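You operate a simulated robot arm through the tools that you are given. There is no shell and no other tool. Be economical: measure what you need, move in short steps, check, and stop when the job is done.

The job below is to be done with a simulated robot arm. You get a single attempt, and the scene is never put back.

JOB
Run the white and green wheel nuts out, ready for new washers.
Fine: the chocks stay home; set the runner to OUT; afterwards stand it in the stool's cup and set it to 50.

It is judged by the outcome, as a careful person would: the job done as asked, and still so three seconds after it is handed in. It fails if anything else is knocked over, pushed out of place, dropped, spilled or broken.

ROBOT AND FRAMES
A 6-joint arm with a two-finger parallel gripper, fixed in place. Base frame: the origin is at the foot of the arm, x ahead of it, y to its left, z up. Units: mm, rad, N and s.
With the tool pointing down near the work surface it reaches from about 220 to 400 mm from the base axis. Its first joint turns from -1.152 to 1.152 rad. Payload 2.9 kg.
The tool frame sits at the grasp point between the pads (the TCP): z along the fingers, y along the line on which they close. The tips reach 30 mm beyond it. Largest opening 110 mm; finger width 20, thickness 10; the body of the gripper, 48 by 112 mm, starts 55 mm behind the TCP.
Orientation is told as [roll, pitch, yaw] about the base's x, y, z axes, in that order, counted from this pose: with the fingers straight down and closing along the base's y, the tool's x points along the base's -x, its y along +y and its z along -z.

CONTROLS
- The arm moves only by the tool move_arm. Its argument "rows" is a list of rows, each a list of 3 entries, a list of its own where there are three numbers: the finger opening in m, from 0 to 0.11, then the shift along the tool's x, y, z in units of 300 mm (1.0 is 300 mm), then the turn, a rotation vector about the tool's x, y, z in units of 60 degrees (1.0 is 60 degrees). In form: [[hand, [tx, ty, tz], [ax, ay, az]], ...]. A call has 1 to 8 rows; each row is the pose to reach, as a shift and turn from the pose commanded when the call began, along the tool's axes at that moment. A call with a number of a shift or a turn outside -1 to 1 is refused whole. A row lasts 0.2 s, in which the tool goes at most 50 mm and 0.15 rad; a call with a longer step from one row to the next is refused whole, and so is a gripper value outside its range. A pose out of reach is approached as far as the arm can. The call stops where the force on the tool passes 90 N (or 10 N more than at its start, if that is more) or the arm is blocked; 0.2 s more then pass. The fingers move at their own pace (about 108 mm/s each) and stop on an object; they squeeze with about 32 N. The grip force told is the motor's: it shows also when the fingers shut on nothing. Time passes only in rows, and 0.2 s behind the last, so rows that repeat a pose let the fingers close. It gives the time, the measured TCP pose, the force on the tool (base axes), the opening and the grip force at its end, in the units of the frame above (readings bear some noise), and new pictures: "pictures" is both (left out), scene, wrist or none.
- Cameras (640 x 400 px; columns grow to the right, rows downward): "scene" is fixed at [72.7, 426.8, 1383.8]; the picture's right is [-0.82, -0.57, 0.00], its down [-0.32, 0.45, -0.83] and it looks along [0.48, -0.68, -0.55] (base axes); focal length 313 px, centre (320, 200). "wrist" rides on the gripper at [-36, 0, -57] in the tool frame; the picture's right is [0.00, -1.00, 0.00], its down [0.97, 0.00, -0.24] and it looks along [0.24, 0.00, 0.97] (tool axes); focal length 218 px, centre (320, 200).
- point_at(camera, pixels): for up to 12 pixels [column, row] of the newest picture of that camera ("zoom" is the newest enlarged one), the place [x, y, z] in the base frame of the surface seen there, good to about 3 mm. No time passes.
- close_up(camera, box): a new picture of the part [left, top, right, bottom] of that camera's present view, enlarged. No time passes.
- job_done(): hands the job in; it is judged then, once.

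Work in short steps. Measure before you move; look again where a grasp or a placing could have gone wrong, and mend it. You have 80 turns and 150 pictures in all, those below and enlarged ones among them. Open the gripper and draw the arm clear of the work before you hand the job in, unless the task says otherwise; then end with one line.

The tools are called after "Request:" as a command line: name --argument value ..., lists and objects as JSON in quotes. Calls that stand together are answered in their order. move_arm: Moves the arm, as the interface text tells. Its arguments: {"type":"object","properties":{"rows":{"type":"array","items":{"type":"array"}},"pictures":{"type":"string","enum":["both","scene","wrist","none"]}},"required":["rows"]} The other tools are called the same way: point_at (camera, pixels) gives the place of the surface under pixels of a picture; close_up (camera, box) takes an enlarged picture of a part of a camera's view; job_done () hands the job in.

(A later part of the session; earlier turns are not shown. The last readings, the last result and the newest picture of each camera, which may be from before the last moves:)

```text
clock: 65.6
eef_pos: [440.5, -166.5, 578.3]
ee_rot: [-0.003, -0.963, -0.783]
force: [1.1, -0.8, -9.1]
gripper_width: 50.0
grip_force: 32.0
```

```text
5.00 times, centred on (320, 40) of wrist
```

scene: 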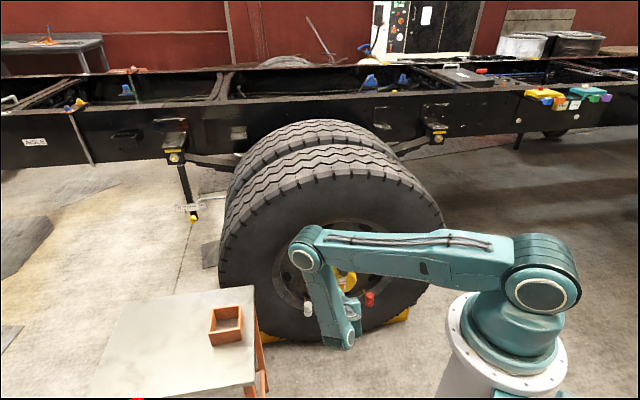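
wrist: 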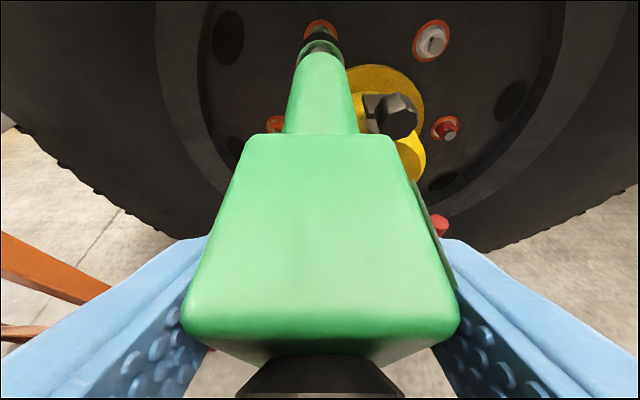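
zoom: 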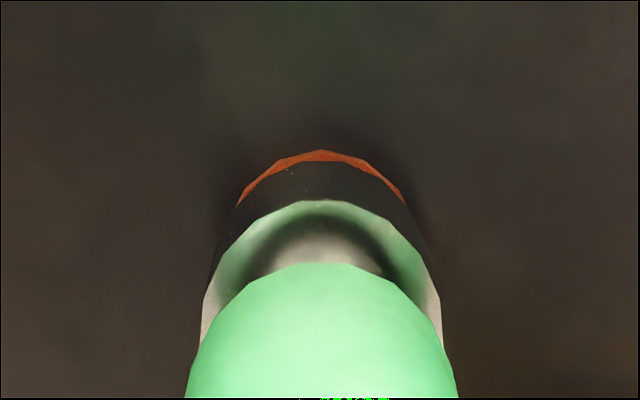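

Tip is ~13 mm past the stud end without force; I continue slowly.

Request:
move_arm --rows '[[0.03, [-0.0057, 0, 0.0082], [0, 0, 0]], [0.03, [-0.0114, 0, 0.0164], [0, 0, 0]], [0.03, [-0.0171, 0, 0.0246], [0, 0, 0]], [0.03, [-0.0171, 0, 0.0246], [0, 0, 0]]]' --pictures "none"

Request:
close_up --camera "wrist" --box '[280, 0, 360, 80]'

```text
clock: 66.6
eef_pos: [446.4, -170.3, 577.8]
ee_rot: [-0.007, -0.961, -0.777]
force: [-15.5, 21.4, -4.6]
gripper_width: 50.0
grip_force: 32.1
```

```text
5.00 times, centred on (320, 40) of wrist
```

zoom: 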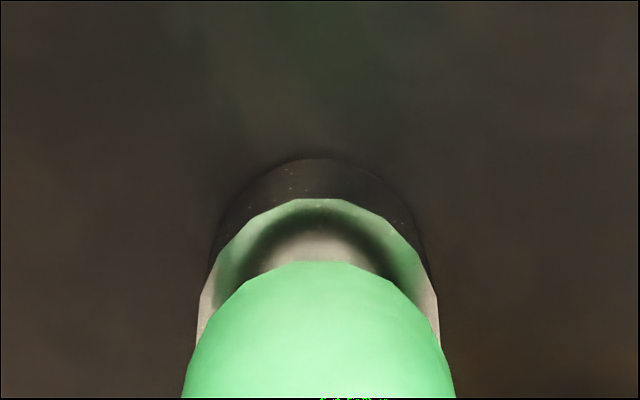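

Contact at 26 N with the socket over the nut. I hold a while for the runner to work.

Request:
move_arm --rows '[[0.03, [0, 0, 0], [0, 0, 0]], [0.03, [0, 0, 0], [0, 0, 0]], [0.03, [0, 0, 0], [0, 0, 0]], [0.03, [0, 0, 0], [0, 0, 0]], [0.03, [0, 0, 0], [0, 0, 0]], [0.03, [0, 0, 0], [0, 0, 0]], [0.03, [0, 0, 0], [0, 0, 0]]]' --pictures "none"

Request:
close_up --camera "wrist" --box '[280, 0, 360, 80]'

```text
clock: 68.2
eef_pos: [448.0, -172.8, 578.4]
ee_rot: [-0.002, -0.966, -0.786]
force: [-9.6, 7.5, -6.6]
gripper_width: 50.1
grip_force: 31.9
```

```text
5.00 times, centred on (320, 40) of wrist
```

zoom: 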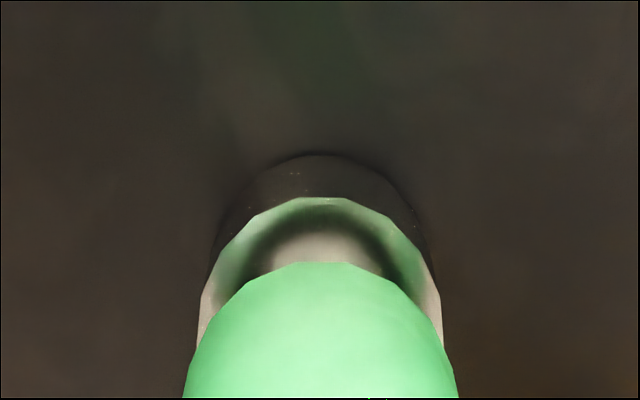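

Force dropped and the tool seated slightly deeper; I now draw back 30 mm slowly to see the nut.

Request:
move_arm --rows '[[0.03, [0.0095, 0, -0.0137], [0, 0, 0]], [0.03, [0.019, 0, -0.0274], [0, 0, 0]], [0.03, [0.0285, 0, -0.041], [0, 0, 0]], [0.03, [0.038, 0, -0.0547], [0, 0, 0]], [0.03, [0.0475, 0, -0.0684], [0, 0, 0]], [0.03, [0.057, 0, -0.082], [0, 0, 0]]]' --pictures "wrist"

Request:
close_up --camera "wrist" --box '[280, 0, 360, 80]'

```text
clock: 69.6
eef_pos: [427.1, -151.2, 577.7]
ee_rot: [-0.003, -0.965, -0.785]
force: [0.6, -0.1, -8.4]
gripper_width: 49.9
grip_force: 32.0
```

wrist: 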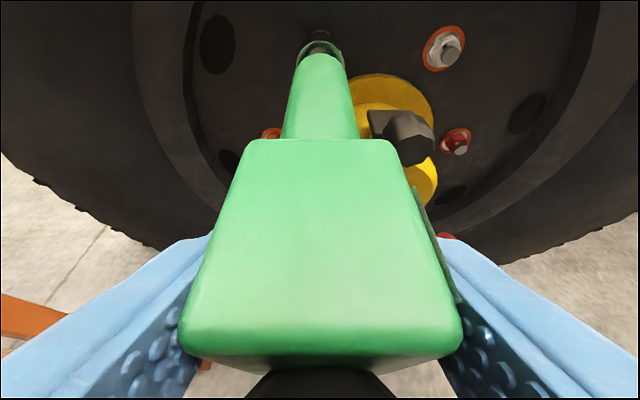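

```text
5.00 times, centred on (320, 40) of wrist
```

zoom: 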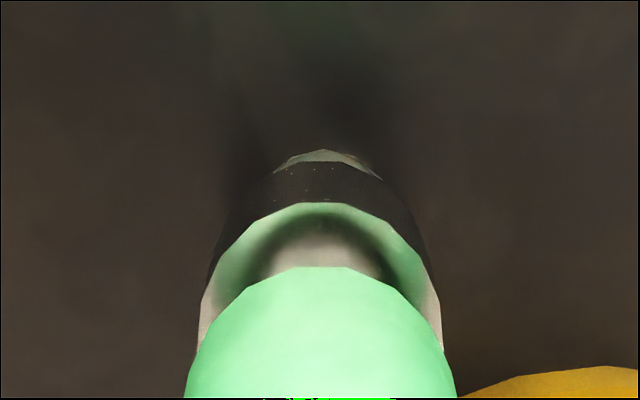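

The orange ring no longer shows around the stud. I draw back 60 mm more to see.

Request:
move_arm --rows '[[0.03, [0.019, 0, -0.0274], [0, 0, 0]], [0.03, [0.038, 0, -0.0547], [0, 0, 0]], [0.03, [0.076, 0, -0.1095], [0, 0, 0]], [0.03, [0.114, 0, -0.164], [0, 0, 0]], [0.03, [0.114, 0, -0.164], [0, 0, 0]]]' --pictures "wrist"

Request:
close_up --camera "wrist" --box '[260, 0, 480, 150]'

Request:
close_up --camera "wrist" --box '[290, 0, 350, 60]'

```text
clock: 70.8
eef_pos: [383.6, -107.5, 578.2]
ee_rot: [-0.001, -0.965, -0.785]
force: [-0.2, 0.2, -8.8]
gripper_width: 49.8
grip_force: 32.0
```

wrist: 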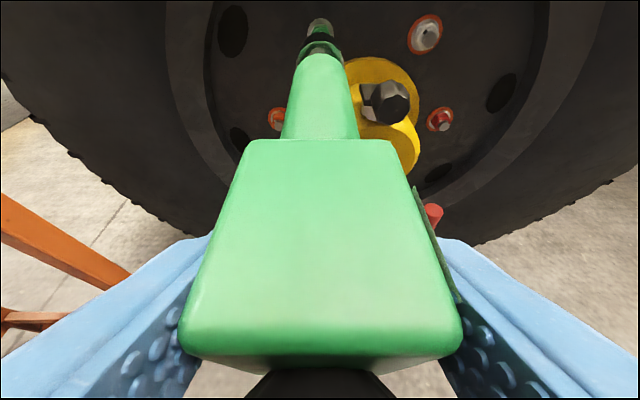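

```text
2.67 times, centred on (370, 75) of wrist
```

zoom: 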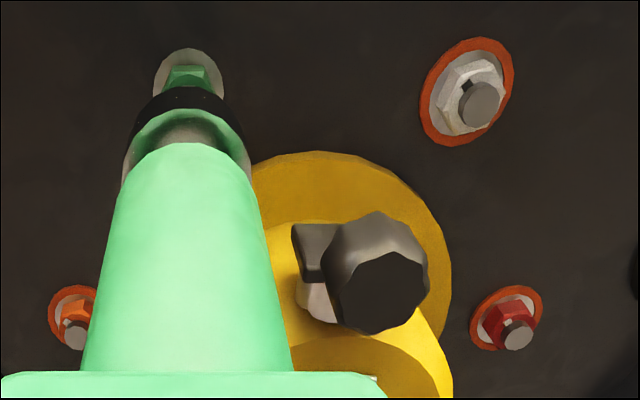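

```text
6.67 times, centred on (320, 30) of wrist
```

zoom: 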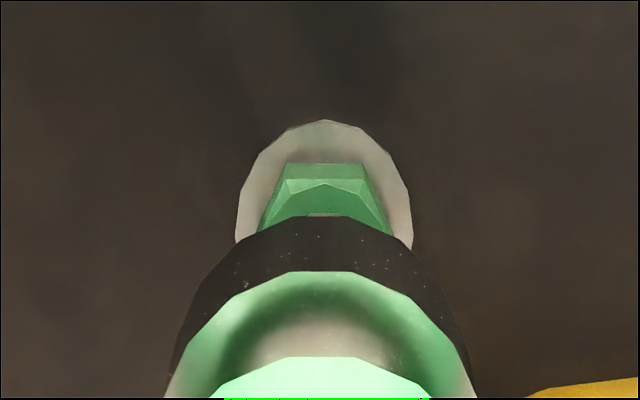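

The green nut's orange tight-ring is gone and the nut has moved. Next the white nut: I raise to clear the hub, shift 126 mm along the wheel and come down in front of it.

Request:
move_arm --rows '[[0.03, [-0.068, -0.067, -0.048], [0, 0, 0]], [0.03, [-0.123, -0.18, -0.086], [0, 0, 0]], [0.03, [-0.123, -0.3, -0.086], [0, 0, 0]], [0.03, [-0.123, -0.42, -0.086], [0, 0, 0]], [0.03, [-0.081, -0.42, 0.0], [0, 0, 0]], [0.03, [-0.053, -0.42, 0.077], [0, 0, 0]], [0.03, [-0.053, -0.42, 0.077], [0, 0, 0]]]' --pictures "wrist"

Request:
close_up --camera "wrist" --box '[170, 0, 390, 150]'

```text
clock: 72.4
eef_pos: [314.4, -217.5, 577.7]
ee_rot: [-0.003, -0.965, -0.784]
force: [-0.7, 0.3, -8.3]
gripper_width: 49.8
grip_force: 32.2
out of reach, approached as far as the arm can: row 3, 4, 5
```

wrist: 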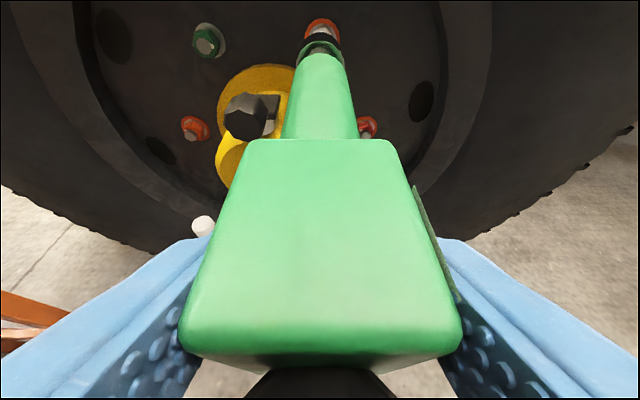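

```text
2.67 times, centred on (280, 75) of wrist
```

zoom: 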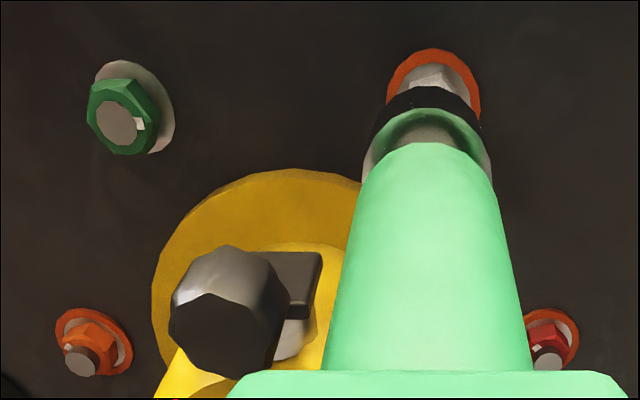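

The green nut now sits at the stud's end. I check the white alignment closely.

Request:
close_up --camera "wrist" --box '[290, 0, 350, 60]'

Request:
point_at --camera "wrist" --pixels '[[320, 36], [320, 39], [320, 60], [320, 90], [320, 120], [322, 29], [322, 21], [337, 30], [307, 30], [205, 42], [320, 34]]'

```text
6.67 times, centred on (320, 30) of wrist
```

zoom: 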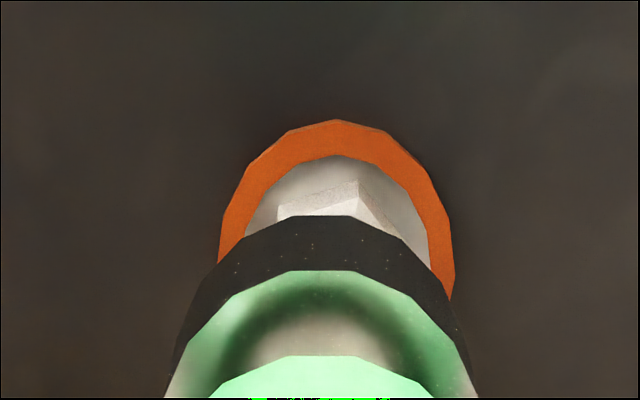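

```text
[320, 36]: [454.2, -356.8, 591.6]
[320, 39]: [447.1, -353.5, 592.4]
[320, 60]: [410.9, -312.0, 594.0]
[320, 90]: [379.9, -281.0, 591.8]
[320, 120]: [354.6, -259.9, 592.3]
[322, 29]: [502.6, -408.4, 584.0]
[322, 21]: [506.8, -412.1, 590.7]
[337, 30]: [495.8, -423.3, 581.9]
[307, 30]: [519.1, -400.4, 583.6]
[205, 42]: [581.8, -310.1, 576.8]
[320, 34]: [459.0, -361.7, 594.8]
```

White nut sits ~2 mm to the right of the socket; height matches. I correct and advance 50 mm.

Request:
move_arm --rows '[[0.03, [-0.019, -0.0065, 0.0274], [0, 0, 0]], [0.03, [-0.057, -0.0065, 0.082], [0, 0, 0]], [0.03, [-0.08, -0.0065, 0.115], [0, 0, 0]], [0.03, [-0.095, -0.0065, 0.137], [0, 0, 0]]]' --pictures "none"

Request:
close_up --camera "wrist" --box '[280, 0, 360, 80]'

```text
clock: 73.4
eef_pos: [348.2, -254.4, 578.6]
ee_rot: [-0.003, -0.963, -0.784]
force: [-0.3, -0.4, -8.2]
gripper_width: 49.7
grip_force: 32.1
```

```text
5.00 times, centred on (320, 40) of wrist
```

zoom: 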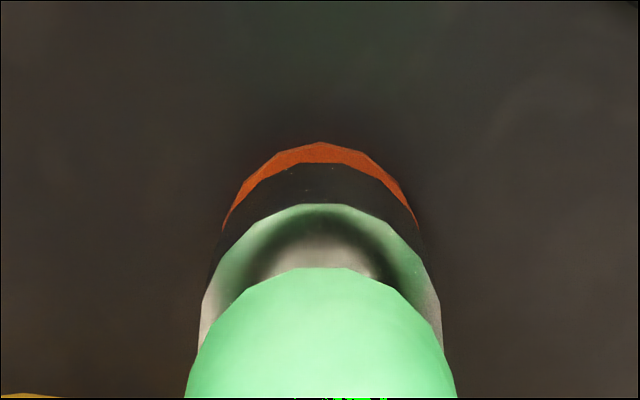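

Centred and no contact yet. I push slowly another ~13 mm and hold.

Request:
move_arm --rows '[[0.03, [-0.0076, 0, 0.011], [0, 0, 0]], [0.03, [-0.0133, 0, 0.0192], [0, 0, 0]], [0.03, [-0.019, 0, 0.0274], [0, 0, 0]], [0.03, [-0.0247, 0, 0.0356], [0, 0, 0]], [0.03, [-0.0247, 0, 0.0356], [0, 0, 0]], [0.03, [-0.0247, 0, 0.0356], [0, 0, 0]]]' --pictures "none"

Request:
close_up --camera "wrist" --box '[280, 0, 360, 80]'

```text
clock: 74.8
eef_pos: [357.3, -262.0, 576.8]
ee_rot: [-0.003, -0.963, -0.78]
force: [-8.0, 13.7, -6.8]
gripper_width: 49.8
grip_force: 31.6
```

```text
5.00 times, centred on (320, 40) of wrist
```

zoom: 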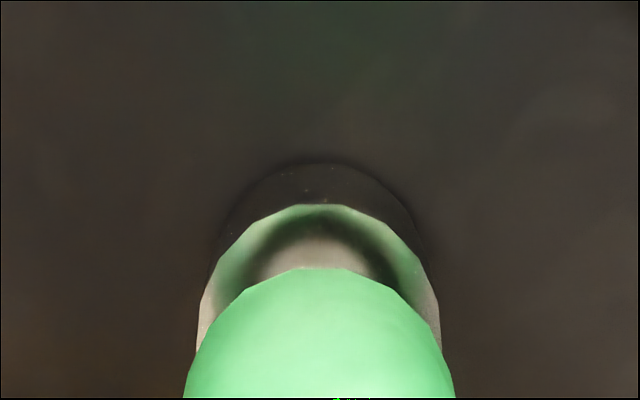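

Contact at 16 N over the white nut. I hold for 1.5 s as before.

Request:
move_arm --rows '[[0.03, [-0.0038, 0, 0.0055], [0, 0, 0]], [0.03, [-0.0038, 0, 0.0055], [0, 0, 0]], [0.03, [-0.0038, 0, 0.0055], [0, 0, 0]], [0.03, [-0.0038, 0, 0.0055], [0, 0, 0]], [0.03, [-0.0038, 0, 0.0055], [0, 0, 0]], [0.03, [-0.0038, 0, 0.0055], [0, 0, 0]], [0.03, [-0.0038, 0, 0.0055], [0, 0, 0]]]' --pictures "none"

Request:
move_arm --rows '[[0.03, [0.0095, 0, -0.0137], [0, 0, 0]], [0.03, [0.019, 0, -0.0274], [0, 0, 0]], [0.03, [0.0285, 0, -0.041], [0, 0, 0]], [0.03, [0.057, 0, -0.082], [0, 0, 0]], [0.03, [0.095, 0, -0.137], [0, 0, 0]], [0.03, [0.12, 0, -0.173], [0, 0, 0]], [0.03, [0.12, 0, -0.173], [0, 0, 0]]]' --pictures "none"

Request:
close_up --camera "wrist" --box '[170, 0, 390, 150]'

```text
clock: 76.4
eef_pos: [358.5, -264.9, 577.5]
ee_rot: [-0.004, -0.963, -0.782]
force: [-13.4, 12.9, -6.1]
gripper_width: 49.8
grip_force: 31.7
```

```text
clock: 78.0
eef_pos: [314.1, -220.2, 579.6]
ee_rot: [-0.001, -0.965, -0.787]
force: [0.0, 0.3, -8.8]
gripper_width: 49.9
grip_force: 32.3
```

```text
2.67 times, centred on (280, 75) of wrist
```

zoom: 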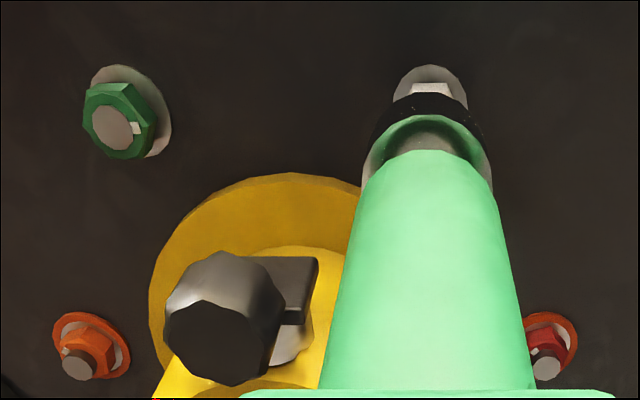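

Both rings are gone: white nut is out too. I raise, shift away along the wheel and retreat toward the stool path.

Request:
move_arm --rows '[[0.03, [-0.068, 0.067, -0.048], [0, 0, 0]], [0.03, [-0.123, 0.2, -0.086], [0, 0, 0]], [0.03, [-0.123, 0.35, -0.086], [0, 0, 0]], [0.03, [-0.164, 0.5, -0.114], [0, 0, 0]], [0.03, [-0.181, 0.633, -0.207], [0, 0, 0]], [0.03, [-0.216, 0.633, -0.332], [0, 0, 0]], [0.03, [-0.24, 0.633, -0.471], [0, 0, 0]], [0.03, [-0.24, 0.633, -0.471], [0, 0, 0]]]' --pictures "wrist"

Request:
close_up --camera "wrist" --box '[300, 0, 520, 200]'

```text
clock: 79.8
eef_pos: [395.8, -30.9, 717.9]
ee_rot: [-0.002, -0.966, -0.784]
force: [0.3, 0.3, -8.3]
gripper_width: 49.8
grip_force: 31.7
```

wrist: 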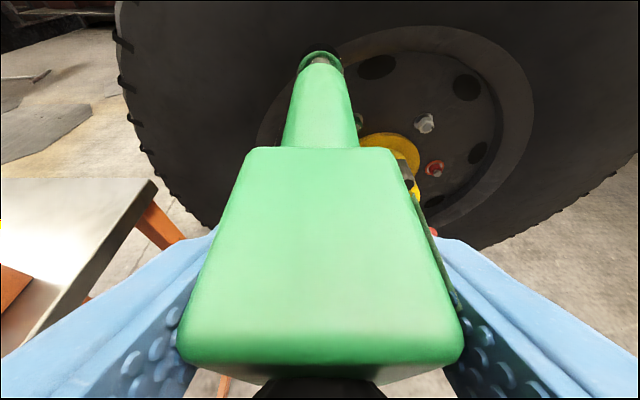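

```text
2.00 times, centred on (410, 100) of wrist
```

zoom: 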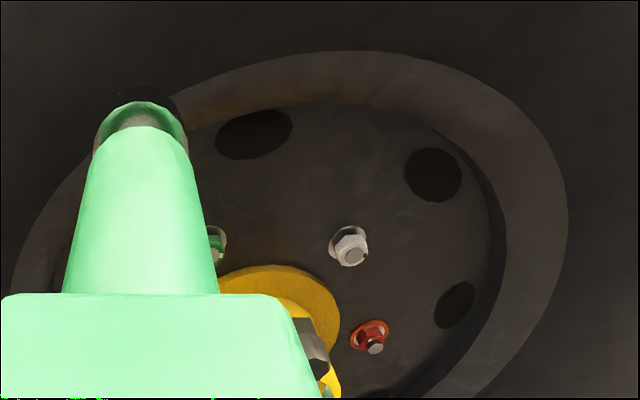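

Return trip: pitch the runner back down while rising.

Request:
move_arm --rows '[[0.03, [-0.079, 0, -0.055], [0, 0.125, 0]], [0.03, [-0.159, 0, -0.11], [0, 0.25, 0]], [0.03, [-0.238, 0, -0.165], [0, 0.375, 0]], [0.03, [-0.318, 0, -0.22], [0, 0.5, 0]], [0.03, [-0.397, 0, -0.276], [0, 0.625, 0]], [0.03, [-0.476, 0, -0.331], [0, 0.75, 0]], [0.03, [-0.556, 0, -0.386], [0, 0.875, 0]], [0.03, [-0.635, 0, -0.441], [0, 1.0, 0]]]' --pictures "none"

Request:
move_arm --rows '[[0.03, [0.006, 0.046, -0.04], [0, 0.1, 0]], [0.03, [0.013, 0.091, -0.08], [0, 0.2, 0]], [0.03, [0.019, 0.137, -0.12], [0, 0.3, 0]], [0.03, [0.026, 0.182, -0.16], [0, 0.4, 0]], [0.03, [0.032, 0.228, -0.2], [0, 0.4975, 0]], [0.03, [0.032, 0.228, -0.2], [0, 0.4975, 0]]]' --pictures "none"

```text
clock: 81.6
eef_pos: [395.5, -32.6, 951.3]
ee_rot: [-0.001, 0.083, -0.783]
force: [-0.1, 0.0, -7.6]
gripper_width: 50.1
grip_force: 31.8
```

```text
clock: 83.0
eef_pos: [439.8, 19.7, 1009.3]
ee_rot: [-0.003, 0.604, -0.79]
force: [0.1, -0.1, -8.4]
gripper_width: 49.9
grip_force: 31.5
```

Now yaw back and move above the cup.

Request:
move_arm --rows '[[0.03, [-0.002, 0.075, -0.001], [-0.038, 0, 0.055]], [0.03, [-0.004, 0.15, -0.003], [-0.076, 0, 0.11]], [0.03, [-0.005, 0.224, -0.004], [-0.114, 0, 0.165]], [0.03, [-0.007, 0.299, -0.005], [-0.152, 0, 0.22]], [0.03, [-0.009, 0.374, -0.006], [-0.19, 0, 0.275]], [0.03, [-0.011, 0.449, -0.008], [-0.228, 0, 0.33]], [0.03, [-0.012, 0.523, -0.009], [-0.266, 0, 0.385]], [0.03, [-0.014, 0.598, -0.01], [-0.304, 0, 0.44]]]'

Request:
close_up --camera "scene" --box '[160, 150, 280, 310]'

```text
clock: 84.8
eef_pos: [570.6, 143.2, 1009.8]
ee_rot: [0.003, 0.601, -1.348]
force: [-0.2, -1.1, -9.3]
gripper_width: 50.1
grip_force: 32.1
```

scene: 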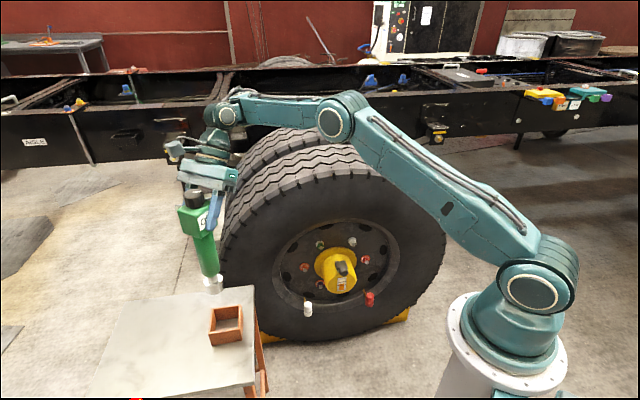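
wrist: 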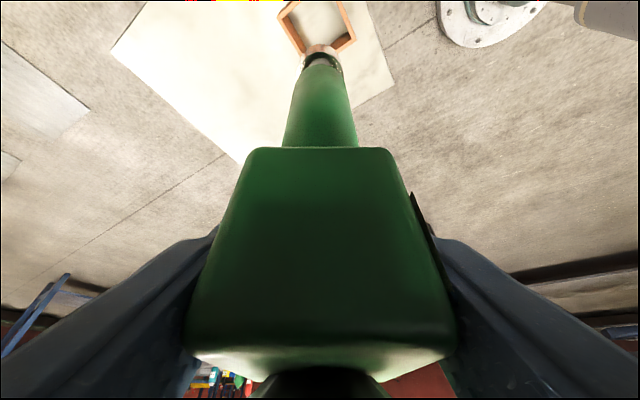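

```text
2.50 times, centred on (220, 230) of scene
```

zoom: 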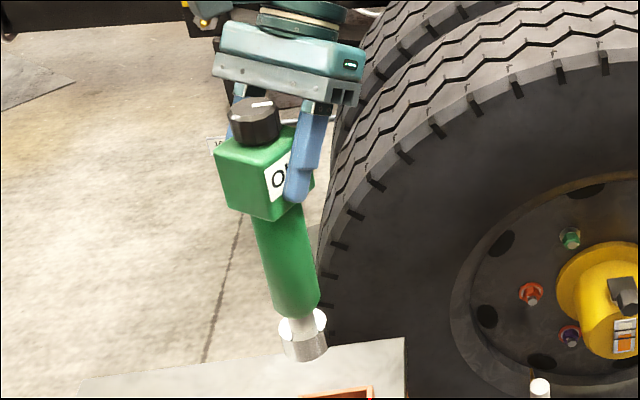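

Runner changed slightly in the grip; I measure its axis before lowering.

Request:
point_at --camera "zoom" --pixels '[[283, 335], [305, 341], [324, 330], [305, 358], [270, 250], [285, 246], [295, 300], [307, 295]]'

Request:
point_at --camera "wrist" --pixels '[[320, 75], [320, 100], [320, 125], [320, 55], [320, 142]]'

```text
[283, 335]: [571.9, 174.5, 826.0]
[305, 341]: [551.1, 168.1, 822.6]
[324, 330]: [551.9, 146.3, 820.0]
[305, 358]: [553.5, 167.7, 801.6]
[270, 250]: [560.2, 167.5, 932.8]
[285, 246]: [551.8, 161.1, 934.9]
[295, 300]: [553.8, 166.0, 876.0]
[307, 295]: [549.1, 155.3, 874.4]
```

```text
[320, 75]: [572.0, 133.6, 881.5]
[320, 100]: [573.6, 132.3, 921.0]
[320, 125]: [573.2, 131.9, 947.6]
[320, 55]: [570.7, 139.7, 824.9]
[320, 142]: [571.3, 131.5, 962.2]
```

The runner slid ~8 mm and leans ~2°. I correct the lean, centre the socket over the cup, and lower most of the way.

Request:
move_arm --rows '[[0.03, [-0.008, 0.005, -0.005], [0, -0.033, 0]], [0.03, [-0.09, 0.005, 0.114], [0, -0.033, 0]], [0.03, [-0.17, 0.005, 0.231], [0, -0.033, 0]], [0.03, [-0.215, 0.005, 0.297], [0, -0.033, 0]]]' --pictures "wrist"

Request:
close_up --camera "scene" --box '[170, 220, 270, 360]'

```text
clock: 85.8
eef_pos: [574.3, 140.1, 900.5]
ee_rot: [-0.001, 0.567, -1.345]
force: [0.4, 0.8, -8.6]
gripper_width: 50.0
grip_force: 32.5
```

wrist: 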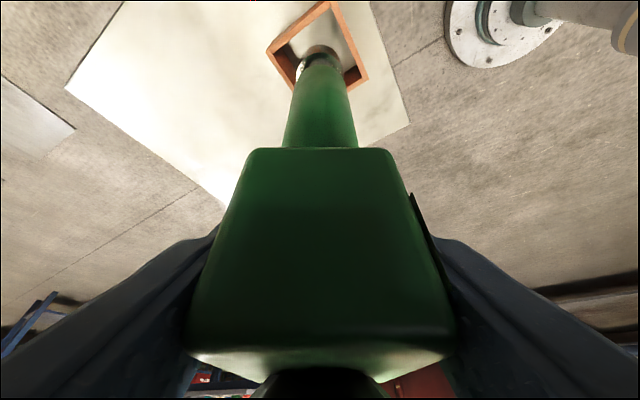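

```text
2.86 times, centred on (220, 290) of scene
```

zoom: 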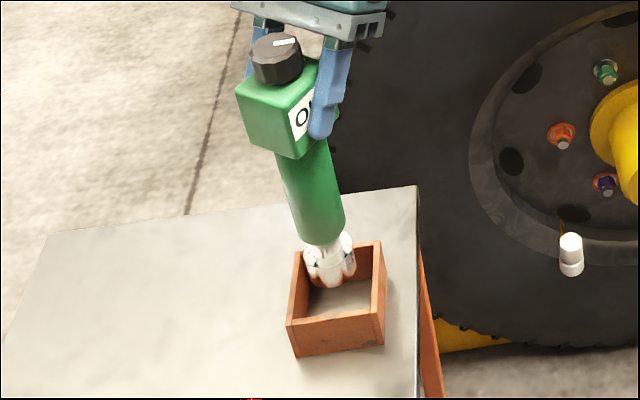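

Tip is just above the rim; I verify its centre once more.

Request:
point_at --camera "zoom" --pixels '[[309, 268], [330, 274], [354, 262], [330, 288], [310, 210], [325, 206]]'

Request:
point_at --camera "wrist" --pixels '[[320, 75], [320, 100], [320, 142], [328, 5], [270, 48], [366, 78]]'

```text
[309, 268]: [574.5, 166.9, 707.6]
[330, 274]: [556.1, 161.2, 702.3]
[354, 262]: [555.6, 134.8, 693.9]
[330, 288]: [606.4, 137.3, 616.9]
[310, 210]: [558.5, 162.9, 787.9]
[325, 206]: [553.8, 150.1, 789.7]
```

```text
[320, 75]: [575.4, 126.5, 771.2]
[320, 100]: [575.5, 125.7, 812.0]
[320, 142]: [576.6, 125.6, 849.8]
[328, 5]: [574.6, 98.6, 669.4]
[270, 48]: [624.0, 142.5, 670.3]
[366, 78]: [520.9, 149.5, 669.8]
```

Centred and vertical. Lower into the cup to light contact.

Request:
move_arm --rows '[[0.03, [-0.05, 0, 0.079], [0, 0, 0]], [0.03, [-0.09, 0, 0.141], [0, 0, 0]], [0.03, [-0.118, 0, 0.185], [0, 0, 0]], [0.03, [-0.124, 0, 0.194], [0, 0, 0]], [0.03, [-0.129, 0, 0.202], [0, 0, 0]]]' --pictures "none"

Request:
close_up --camera "scene" --box '[170, 220, 270, 360]'

```text
clock: 87.0
eef_pos: [574.5, 139.8, 831.3]
ee_rot: [0.006, 0.569, -1.339]
force: [-8.5, -5.0, 23.6]
gripper_width: 50.3
grip_force: 32.3
```

```text
2.86 times, centred on (220, 290) of scene
```

zoom: 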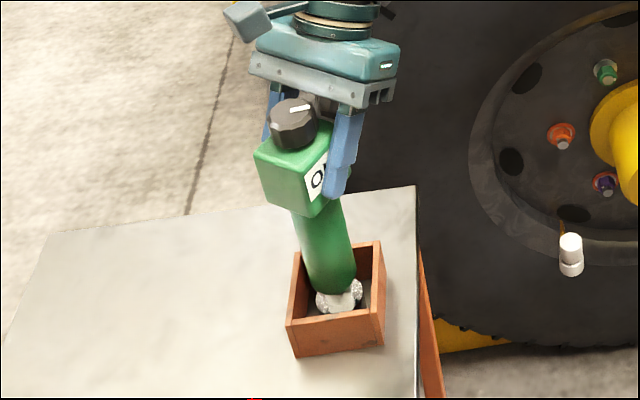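

On the cup floor with ~30 N. I ease up 2 mm, open, and withdraw along the tool axis.

Request:
move_arm --rows '[[0.03, [0.0036, 0, -0.0056], [0, 0, 0]], [0.06, [0.0036, 0, -0.0056], [0, 0, 0]], [0.09, [0.0036, 0, -0.0056], [0, 0, 0]], [0.09, [0.0036, 0, -0.08], [0, 0, 0]], [0.09, [0.0036, 0, -0.2], [0, 0, 0]], [0.09, [0.0036, 0, -0.35], [0, 0, 0]], [0.09, [0.0036, 0, -0.46], [0, 0, 0]]]' --pictures "wrist"

Request:
close_up --camera "scene" --box '[170, 220, 270, 360]'

```text
clock: 88.6
eef_pos: [589.3, 67.9, 945.0]
ee_rot: [0.002, 0.566, -1.345]
force: [-0.3, 0.0, 0.1]
gripper_width: 89.8
grip_force: 0.2
```

wrist: 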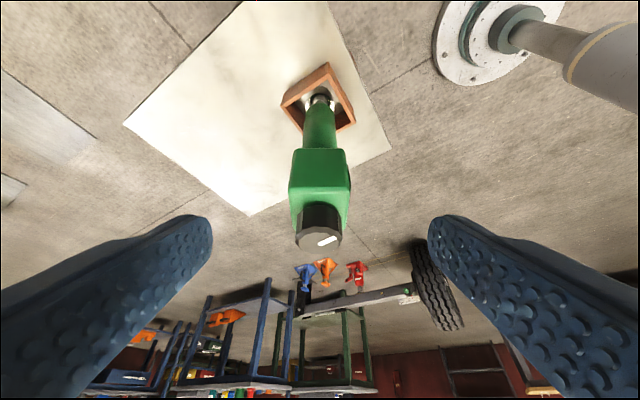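

```text
2.86 times, centred on (220, 290) of scene
```

zoom: 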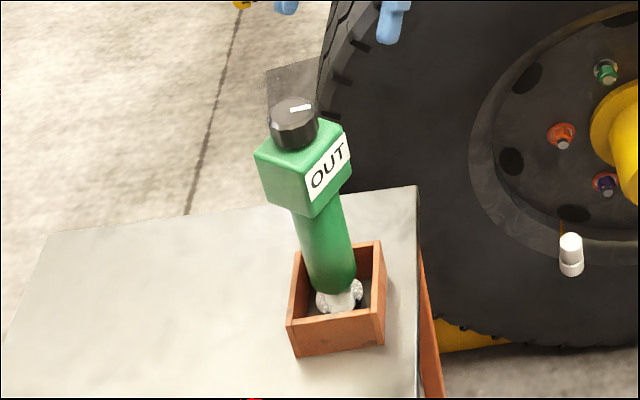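

Runner stands in the cup, still OUT. I straighten the hand to vertical above the knob.

Request:
move_arm --rows '[[0.09, [0.06, 0, -0.1], [0, -0.1, 0]], [0.09, [0.12, 0, -0.155], [0, -0.2, 0]], [0.09, [0.18, 0.003, -0.11], [0, -0.3, 0]], [0.09, [0.25, 0.005, -0.06], [0, -0.4, 0]], [0.09, [0.328, 0.008, -0.009], [0, -0.5, 0]], [0.09, [0.328, 0.008, -0.009], [0, -0.5405, 0]]]' --pictures "none"

Request:
move_arm --rows '[[0.09, [0, 0, 0], [0, 0, -0.13]], [0.09, [0, 0, 0], [0, 0, -0.26]], [0.09, [0, 0, 0], [0, 0, -0.39]], [0.09, [0, 0, 0], [0, 0, -0.52]], [0.09, [0, 0, 0], [0, 0, -0.65]], [0.07, [0, 0, 0], [0, 0, -0.716]], [0.07, [0, 0, 0], [0, 0, -0.716]]]' --pictures "wrist"

```text
clock: 90.0
eef_pos: [587.2, 166.9, 1005.5]
ee_rot: [-0.002, 0.002, -1.346]
force: [0.3, 0.2, -0.3]
gripper_width: 90.0
grip_force: 0.0
out of reach, approached as far as the arm can: row 3, 4, 5, 6
```

```text
clock: 91.6
eef_pos: [587.7, 166.8, 1006.4]
ee_rot: [0.003, 0.002, -0.595]
force: [0.3, -0.3, 1.6]
gripper_width: 70.0
grip_force: 0.1
```

wrist: 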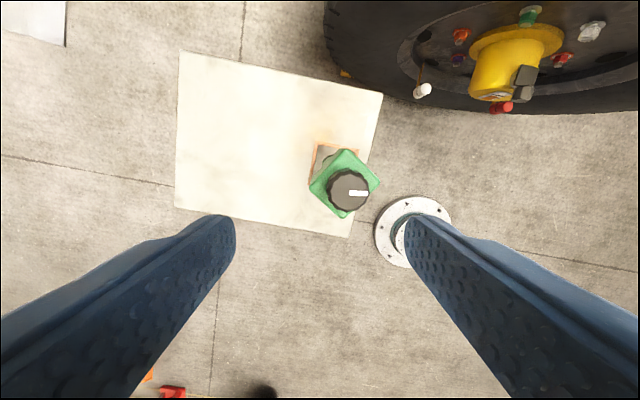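

The hand is at (587.7,166.8); I locate the knob centre for a precise approach.

Request:
point_at --camera "wrist" --pixels '[[330, 190], [366, 190], [348, 174], [348, 207], [348, 190], [315, 185], [378, 183]]'

Request:
close_up --camera "wrist" --box '[300, 140, 400, 230]'

```text
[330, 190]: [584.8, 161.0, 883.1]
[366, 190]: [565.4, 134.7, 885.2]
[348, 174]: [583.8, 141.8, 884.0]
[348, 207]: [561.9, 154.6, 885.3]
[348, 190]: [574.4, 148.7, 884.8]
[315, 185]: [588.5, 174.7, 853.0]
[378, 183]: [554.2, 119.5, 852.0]
```

```text
4.44 times, centred on (350, 185) of wrist
```

zoom: 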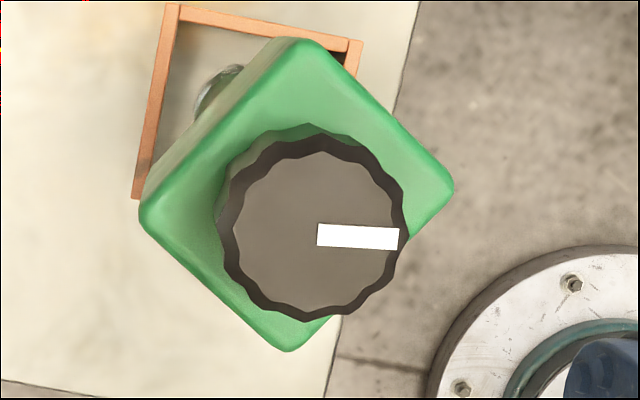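

Knob centre (574,148). I lower around it to z≈896 and close.

Request:
move_arm --rows '[[0.07, [0.003, -0.077, 0.0], [0, 0, 0]], [0.07, [0.003, -0.077, 0.13], [0, 0, 0]], [0.07, [0.003, -0.077, 0.26], [0, 0, 0]], [0.07, [0.003, -0.077, 0.367], [0, 0, 0]], [0.07, [0.003, -0.077, 0.367], [0, 0, 0]], [0.02, [0.003, -0.077, 0.367], [0, 0, 0]], [0.02, [0.003, -0.077, 0.367], [0, 0, 0]]]' --pictures "none"

Request:
move_arm --rows '[[0.02, [0, 0, 0.02], [0, 0, 0]], [0.02, [0, 0, 0.035], [0, 0, 0]], [0.02, [0, 0, 0.035], [0, 0, 0]]]' --pictures "wrist"

Request:
close_up --camera "scene" --box '[170, 220, 270, 320]'

```text
clock: 93.2
eef_pos: [614.7, 157.0, 916.9]
ee_rot: [0.024, -0.022, -0.595]
force: [3.5, -5.6, 79.7]
gripper_width: 20.8
grip_force: 1.1
out of reach, approached as far as the arm can: row 1, 2, 3, 4, 5, 6, 7
```

```text
clock: 93.6
eef_pos: [616.2, 158.1, 917.8]
ee_rot: [0.03, -0.03, -0.599]
force: [0.0, -1.1, 8.3]
gripper_width: 20.5
grip_force: 0.0
stopped in row 1: the force on the tool passed its limit (the readings are from after the stop); the commanded pose is now the measured one
```

wrist: 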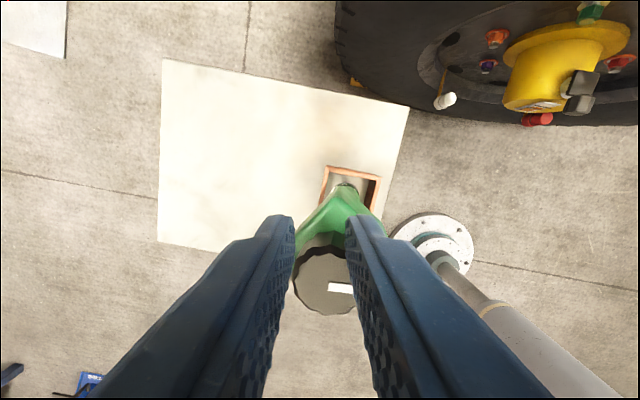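

```text
4.00 times, centred on (220, 270) of scene
```

zoom: 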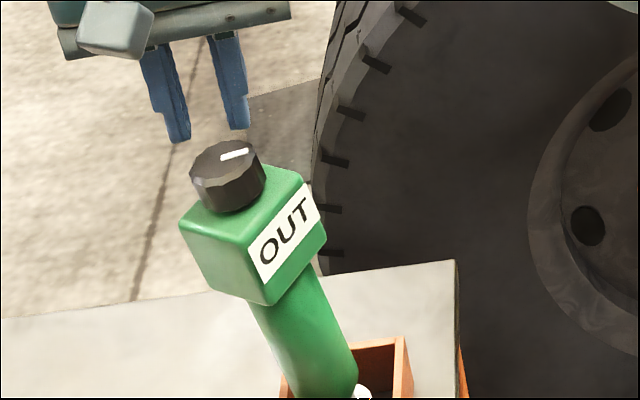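

The arm strayed (out of reach in this wrist posture), the fingers touched the knob's far side and the runner leans. I rise gently straight up and look.

Request:
move_arm --rows '[[0.02, [0, 0, -0.03], [0, 0, 0]], [0.02, [0, 0, -0.1], [0, 0, 0]], [0.02, [0, 0, -0.25], [0, 0, 0]], [0.05, [0, 0, -0.35], [0, 0, 0]], [0.09, [0, 0, -0.35], [0, 0, 0]]]'

Request:
close_up --camera "scene" --box '[170, 220, 270, 360]'

```text
clock: 94.8
eef_pos: [611.4, 157.3, 1021.3]
ee_rot: [0.027, -0.026, -0.596]
force: [-0.1, -0.4, -0.7]
gripper_width: 90.0
grip_force: 0.2
```

scene: 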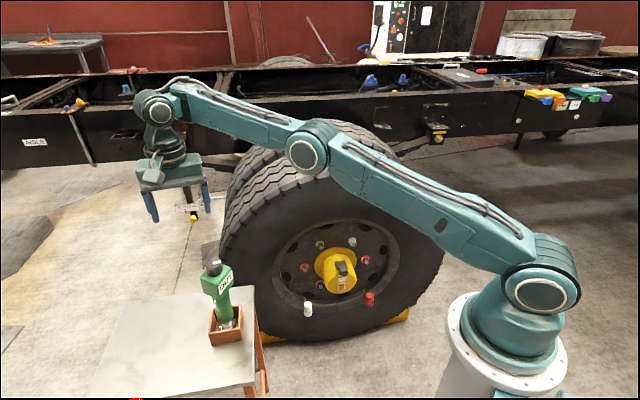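
wrist: 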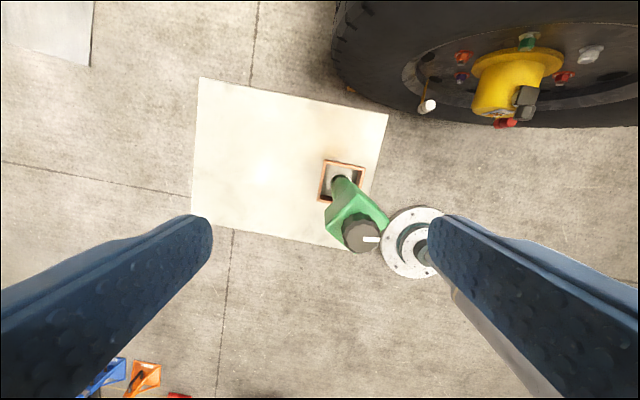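

```text
2.86 times, centred on (220, 290) of scene
```

zoom: 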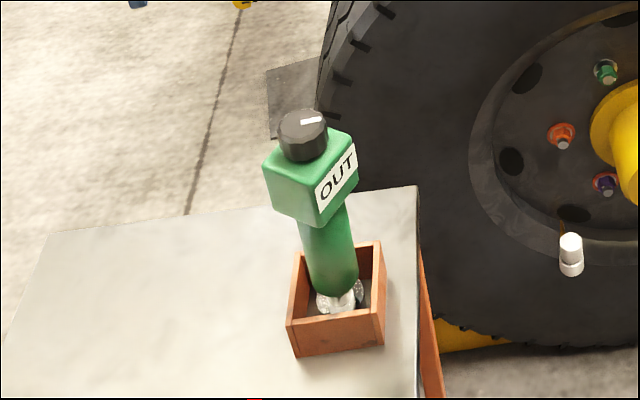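

The runner stands upright again and still reads OUT. The arm is almost straight-elbowed, which caused the stray; I move up and inward to fold the elbow properly.

Request:
move_arm --rows '[[0.09, [0.03, -0.03, -0.1], [0, 0, 0]], [0.09, [0.06, -0.07, -0.2], [0, 0, 0]], [0.09, [0.09, -0.11, -0.3], [0, 0, 0]], [0.09, [0.12, -0.16, -0.4], [0, 0, -0.1]], [0.09, [0.15, -0.22, -0.45], [0, 0, -0.2]], [0.09, [0.17, -0.3, -0.5], [0, 0, -0.3]], [0.09, [0.17, -0.4, -0.5], [0, 0, -0.4]], [0.09, [0.17, -0.45, -0.5], [0, 0, -0.5]]]' --pictures "scene"

```text
clock: 96.6
eef_pos: [500.4, 73.4, 1178.4]
ee_rot: [0.012, -0.033, -0.072]
force: [-0.5, 0.4, -0.4]
gripper_width: 90.0
grip_force: 0.0
out of reach, approached as far as the arm can: row 7, 8
```

scene: 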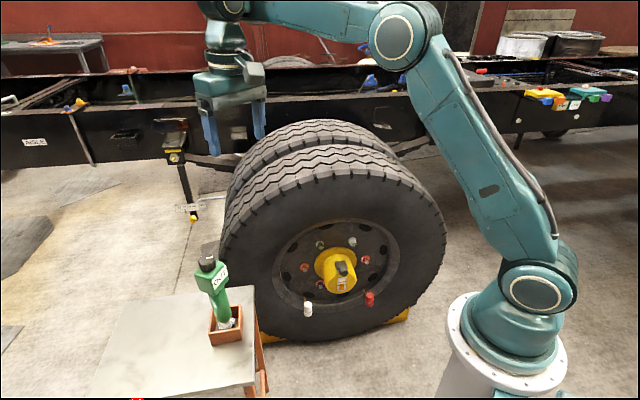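

Elbow is properly up again. I go back above the runner, levelling the hand, with yaw about +0.3.

Request:
move_arm --rows '[[0.09, [-0.04, 0.05, 0.1], [0.002, 0.005, -0.06]], [0.09, [-0.08, 0.09, 0.2], [0.004, 0.01, -0.12]], [0.09, [-0.12, 0.14, 0.3], [0.006, 0.015, -0.18]], [0.09, [-0.16, 0.19, 0.4], [0.008, 0.02, -0.24]], [0.09, [-0.2, 0.23, 0.48], [0.01, 0.025, -0.3]], [0.09, [-0.227, 0.266, 0.55], [0.011, 0.031, -0.355]], [0.09, [-0.227, 0.266, 0.55], [0.011, 0.031, -0.355]]]' --pictures "both"

Request:
close_up --camera "wrist" --box '[260, 130, 380, 230]'

```text
clock: 98.2
eef_pos: [587.8, 152.1, 1019.1]
ee_rot: [-0.009, -0.001, 0.3]
force: [-0.5, 0.7, -0.4]
gripper_width: 90.0
grip_force: 0.1
out of reach, approached as far as the arm can: row 1, 2, 3, 4, 5, 6, 7
```

scene: 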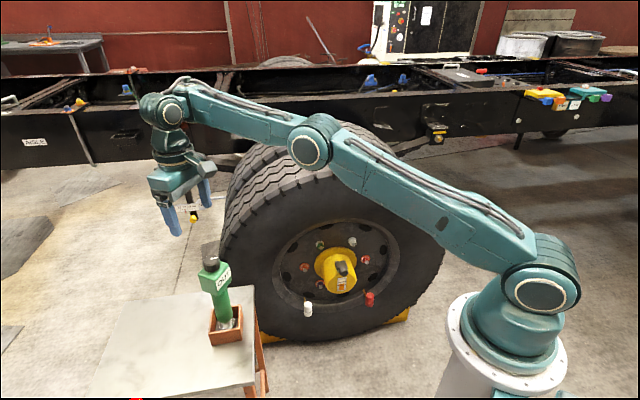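
wrist: 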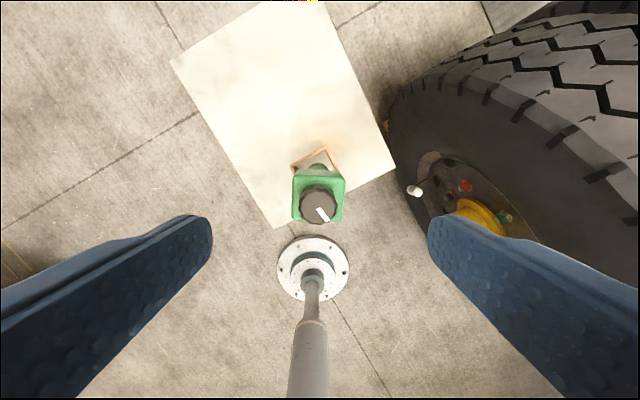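

```text
4.00 times, centred on (320, 180) of wrist
5 turns are left
```

zoom: 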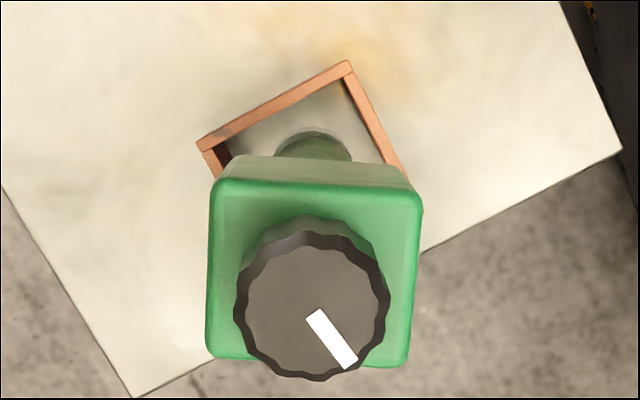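

Only 5 turns remain. I note the knob's place, then fold the arm: inward and up, pitch forward and back (to bend the straight elbow), then return above the runner.

Request:
point_at --camera "wrist" --pixels '[[318, 207], [300, 207], [335, 207], [318, 192], [318, 222], [296, 222], [341, 222], [297, 177], [342, 178]]'

Request:
move_arm --rows '[[0.07, [0.079, -0.033, -0.042], [0, 0, 0]], [0.07, [0.158, -0.066, -0.084], [0, 0, 0]], [0.07, [0.237, -0.099, -0.126], [0, 0, 0]], [0.07, [0.317, -0.132, -0.168], [0, 0, 0]], [0.07, [0.396, -0.165, -0.21], [0, 0, 0]], [0.07, [0.475, -0.198, -0.253], [0, 0, 0]], [0.07, [0.554, -0.231, -0.295], [0, 0, 0]], [0.07, [0.633, -0.264, -0.337], [0, 0, 0]]]' --pictures "none"

Request:
move_arm --rows '[[0.07, [0, 0, 0], [0, -0.12, 0]], [0.07, [0, 0, 0], [0, -0.24, 0]], [0.07, [0, 0, 0], [0, -0.36, 0]], [0.07, [0, 0, 0], [0, -0.48, 0]], [0.07, [0, 0, 0], [0, -0.6, 0]], [0.07, [0, 0, 0], [0, -0.6, 0]]]' --pictures "none"

Request:
move_arm --rows '[[0.07, [0, 0, 0], [0, 0.12, 0]], [0.07, [0, 0, 0], [0, 0.24, 0]], [0.07, [0, 0, 0], [0, 0.36, 0]], [0.07, [0, 0, 0], [0, 0.48, 0]], [0.07, [0, 0, 0], [0, 0.6, 0]], [0.07, [0, 0, 0], [0, 0.6, 0]]]' --pictures "none"

Request:
move_arm --rows '[[0.07, [-0.073, 0.033, 0.067], [0, 0, 0]], [0.07, [-0.146, 0.066, 0.133], [0, 0, 0]], [0.07, [-0.219, 0.099, 0.2], [0, 0, 0]], [0.07, [-0.293, 0.132, 0.267], [0, 0, 0]], [0.07, [-0.366, 0.166, 0.333], [0, 0, 0]], [0.07, [-0.439, 0.199, 0.4], [0, 0, 0]], [0.07, [-0.585, 0.265, 0.47], [0, 0, 0]], [0.07, [-0.585, 0.265, 0.533], [0, 0, 0]]]' --pictures "both"

```text
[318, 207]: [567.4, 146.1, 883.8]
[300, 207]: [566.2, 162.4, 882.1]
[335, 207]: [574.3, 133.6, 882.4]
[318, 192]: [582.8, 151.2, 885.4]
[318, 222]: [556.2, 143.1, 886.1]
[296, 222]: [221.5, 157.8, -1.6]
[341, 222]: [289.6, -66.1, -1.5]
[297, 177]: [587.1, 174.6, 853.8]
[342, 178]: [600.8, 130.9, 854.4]
```

```text
clock: 100.0
eef_pos: [486.3, 34.2, 1180.4]
ee_rot: [-0.005, 0.001, 0.3]
force: [0.0, 0.6, -0.6]
gripper_width: 69.8
grip_force: 0.0
out of reach, approached as far as the arm can: row 1, 2, 3, 4, 5, 6, 7, 8
```

```text
clock: 101.4
eef_pos: [639.3, 46.0, 1239.2]
ee_rot: [-0.004, -0.618, 0.305]
force: [-0.8, -0.5, 1.1]
gripper_width: 69.9
grip_force: 0.0
out of reach, approached as far as the arm can: row 1, 2, 3, 4, 5, 6
```

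```text
clock: 102.8
eef_pos: [584.2, 46.0, 1214.4]
ee_rot: [-0.015, -0.018, 0.299]
force: [-0.3, 0.1, 0.5]
gripper_width: 70.0
grip_force: 0.0
out of reach, approached as far as the arm can: row 2, 3, 4, 5, 6
```

```text
refused: row 7 steps farther than a row can; nothing moved
4 turns are left
```

Knob centre is (570,147.5). Now a checked path: extend outward, then sweep down along the reach boundary (which bends the elbow upward) and finish above the knob at z≈975.

Request:
move_arm --rows '[[0.07, [-0.141, 0.005, 0], [0, 0, 0]], [0.07, [-0.255, 0.023, 0.047], [0, 0, 0]], [0.07, [-0.285, 0.065, 0.18], [-0.003, 0.005, 0]], [0.07, [-0.3, 0.113, 0.33], [-0.006, 0.009, 0]], [0.07, [-0.299, 0.166, 0.48], [-0.012, 0.017, 0]], [0.07, [-0.247, 0.224, 0.613], [-0.012, 0.017, 0]], [0.07, [-0.161, 0.285, 0.713], [-0.012, 0.017, 0]], [0.07, [-0.062, 0.335, 0.797], [-0.012, 0.017, 0]]]' --pictures "none"

Request:
move_arm --rows '[[0.07, [0, 0, 0], [0, 0, 0]], [0.07, [0, 0, 0], [0, 0, 0]]]' --pictures "both"

Request:
point_at --camera "wrist" --pixels '[[320, 200], [320, 215], [305, 215], [335, 215], [320, 230]]'

```text
clock: 103.3
eef_pos: [591.2, 50.1, 1204.1]
ee_rot: [-0.012, -0.024, 0.303]
force: [14.5, 3.1, -22.4]
gripper_width: 70.1
grip_force: 0.1
out of reach, approached as far as the arm can: row 1, 2
stopped in row 2: the force on the tool passed its limit (the readings are from after the stop); the commanded pose is now the measured one
```

```text
clock: 103.9
eef_pos: [591.7, 51.8, 1203.5]
ee_rot: [-0.012, -0.021, 0.305]
force: [19.2, 3.2, -32.1]
gripper_width: 70.3
grip_force: 0.1
```

scene: 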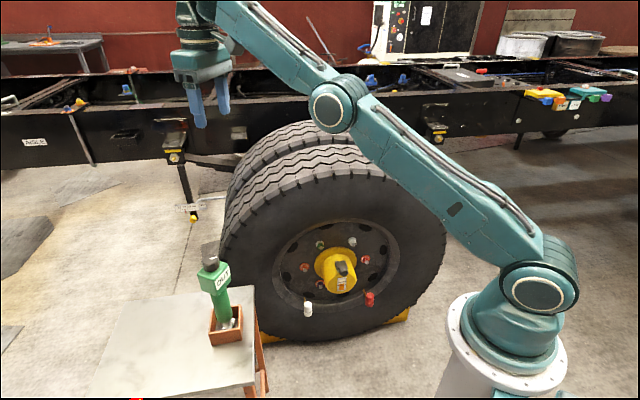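
wrist: 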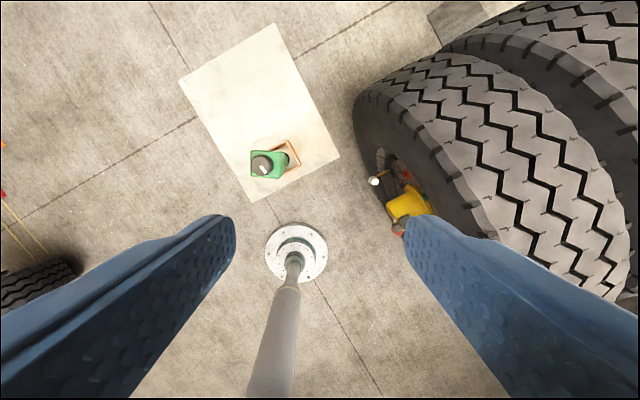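

```text
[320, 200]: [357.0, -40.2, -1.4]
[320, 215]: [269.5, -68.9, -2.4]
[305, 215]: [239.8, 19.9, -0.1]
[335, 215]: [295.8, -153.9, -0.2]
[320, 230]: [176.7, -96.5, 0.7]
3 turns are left
```

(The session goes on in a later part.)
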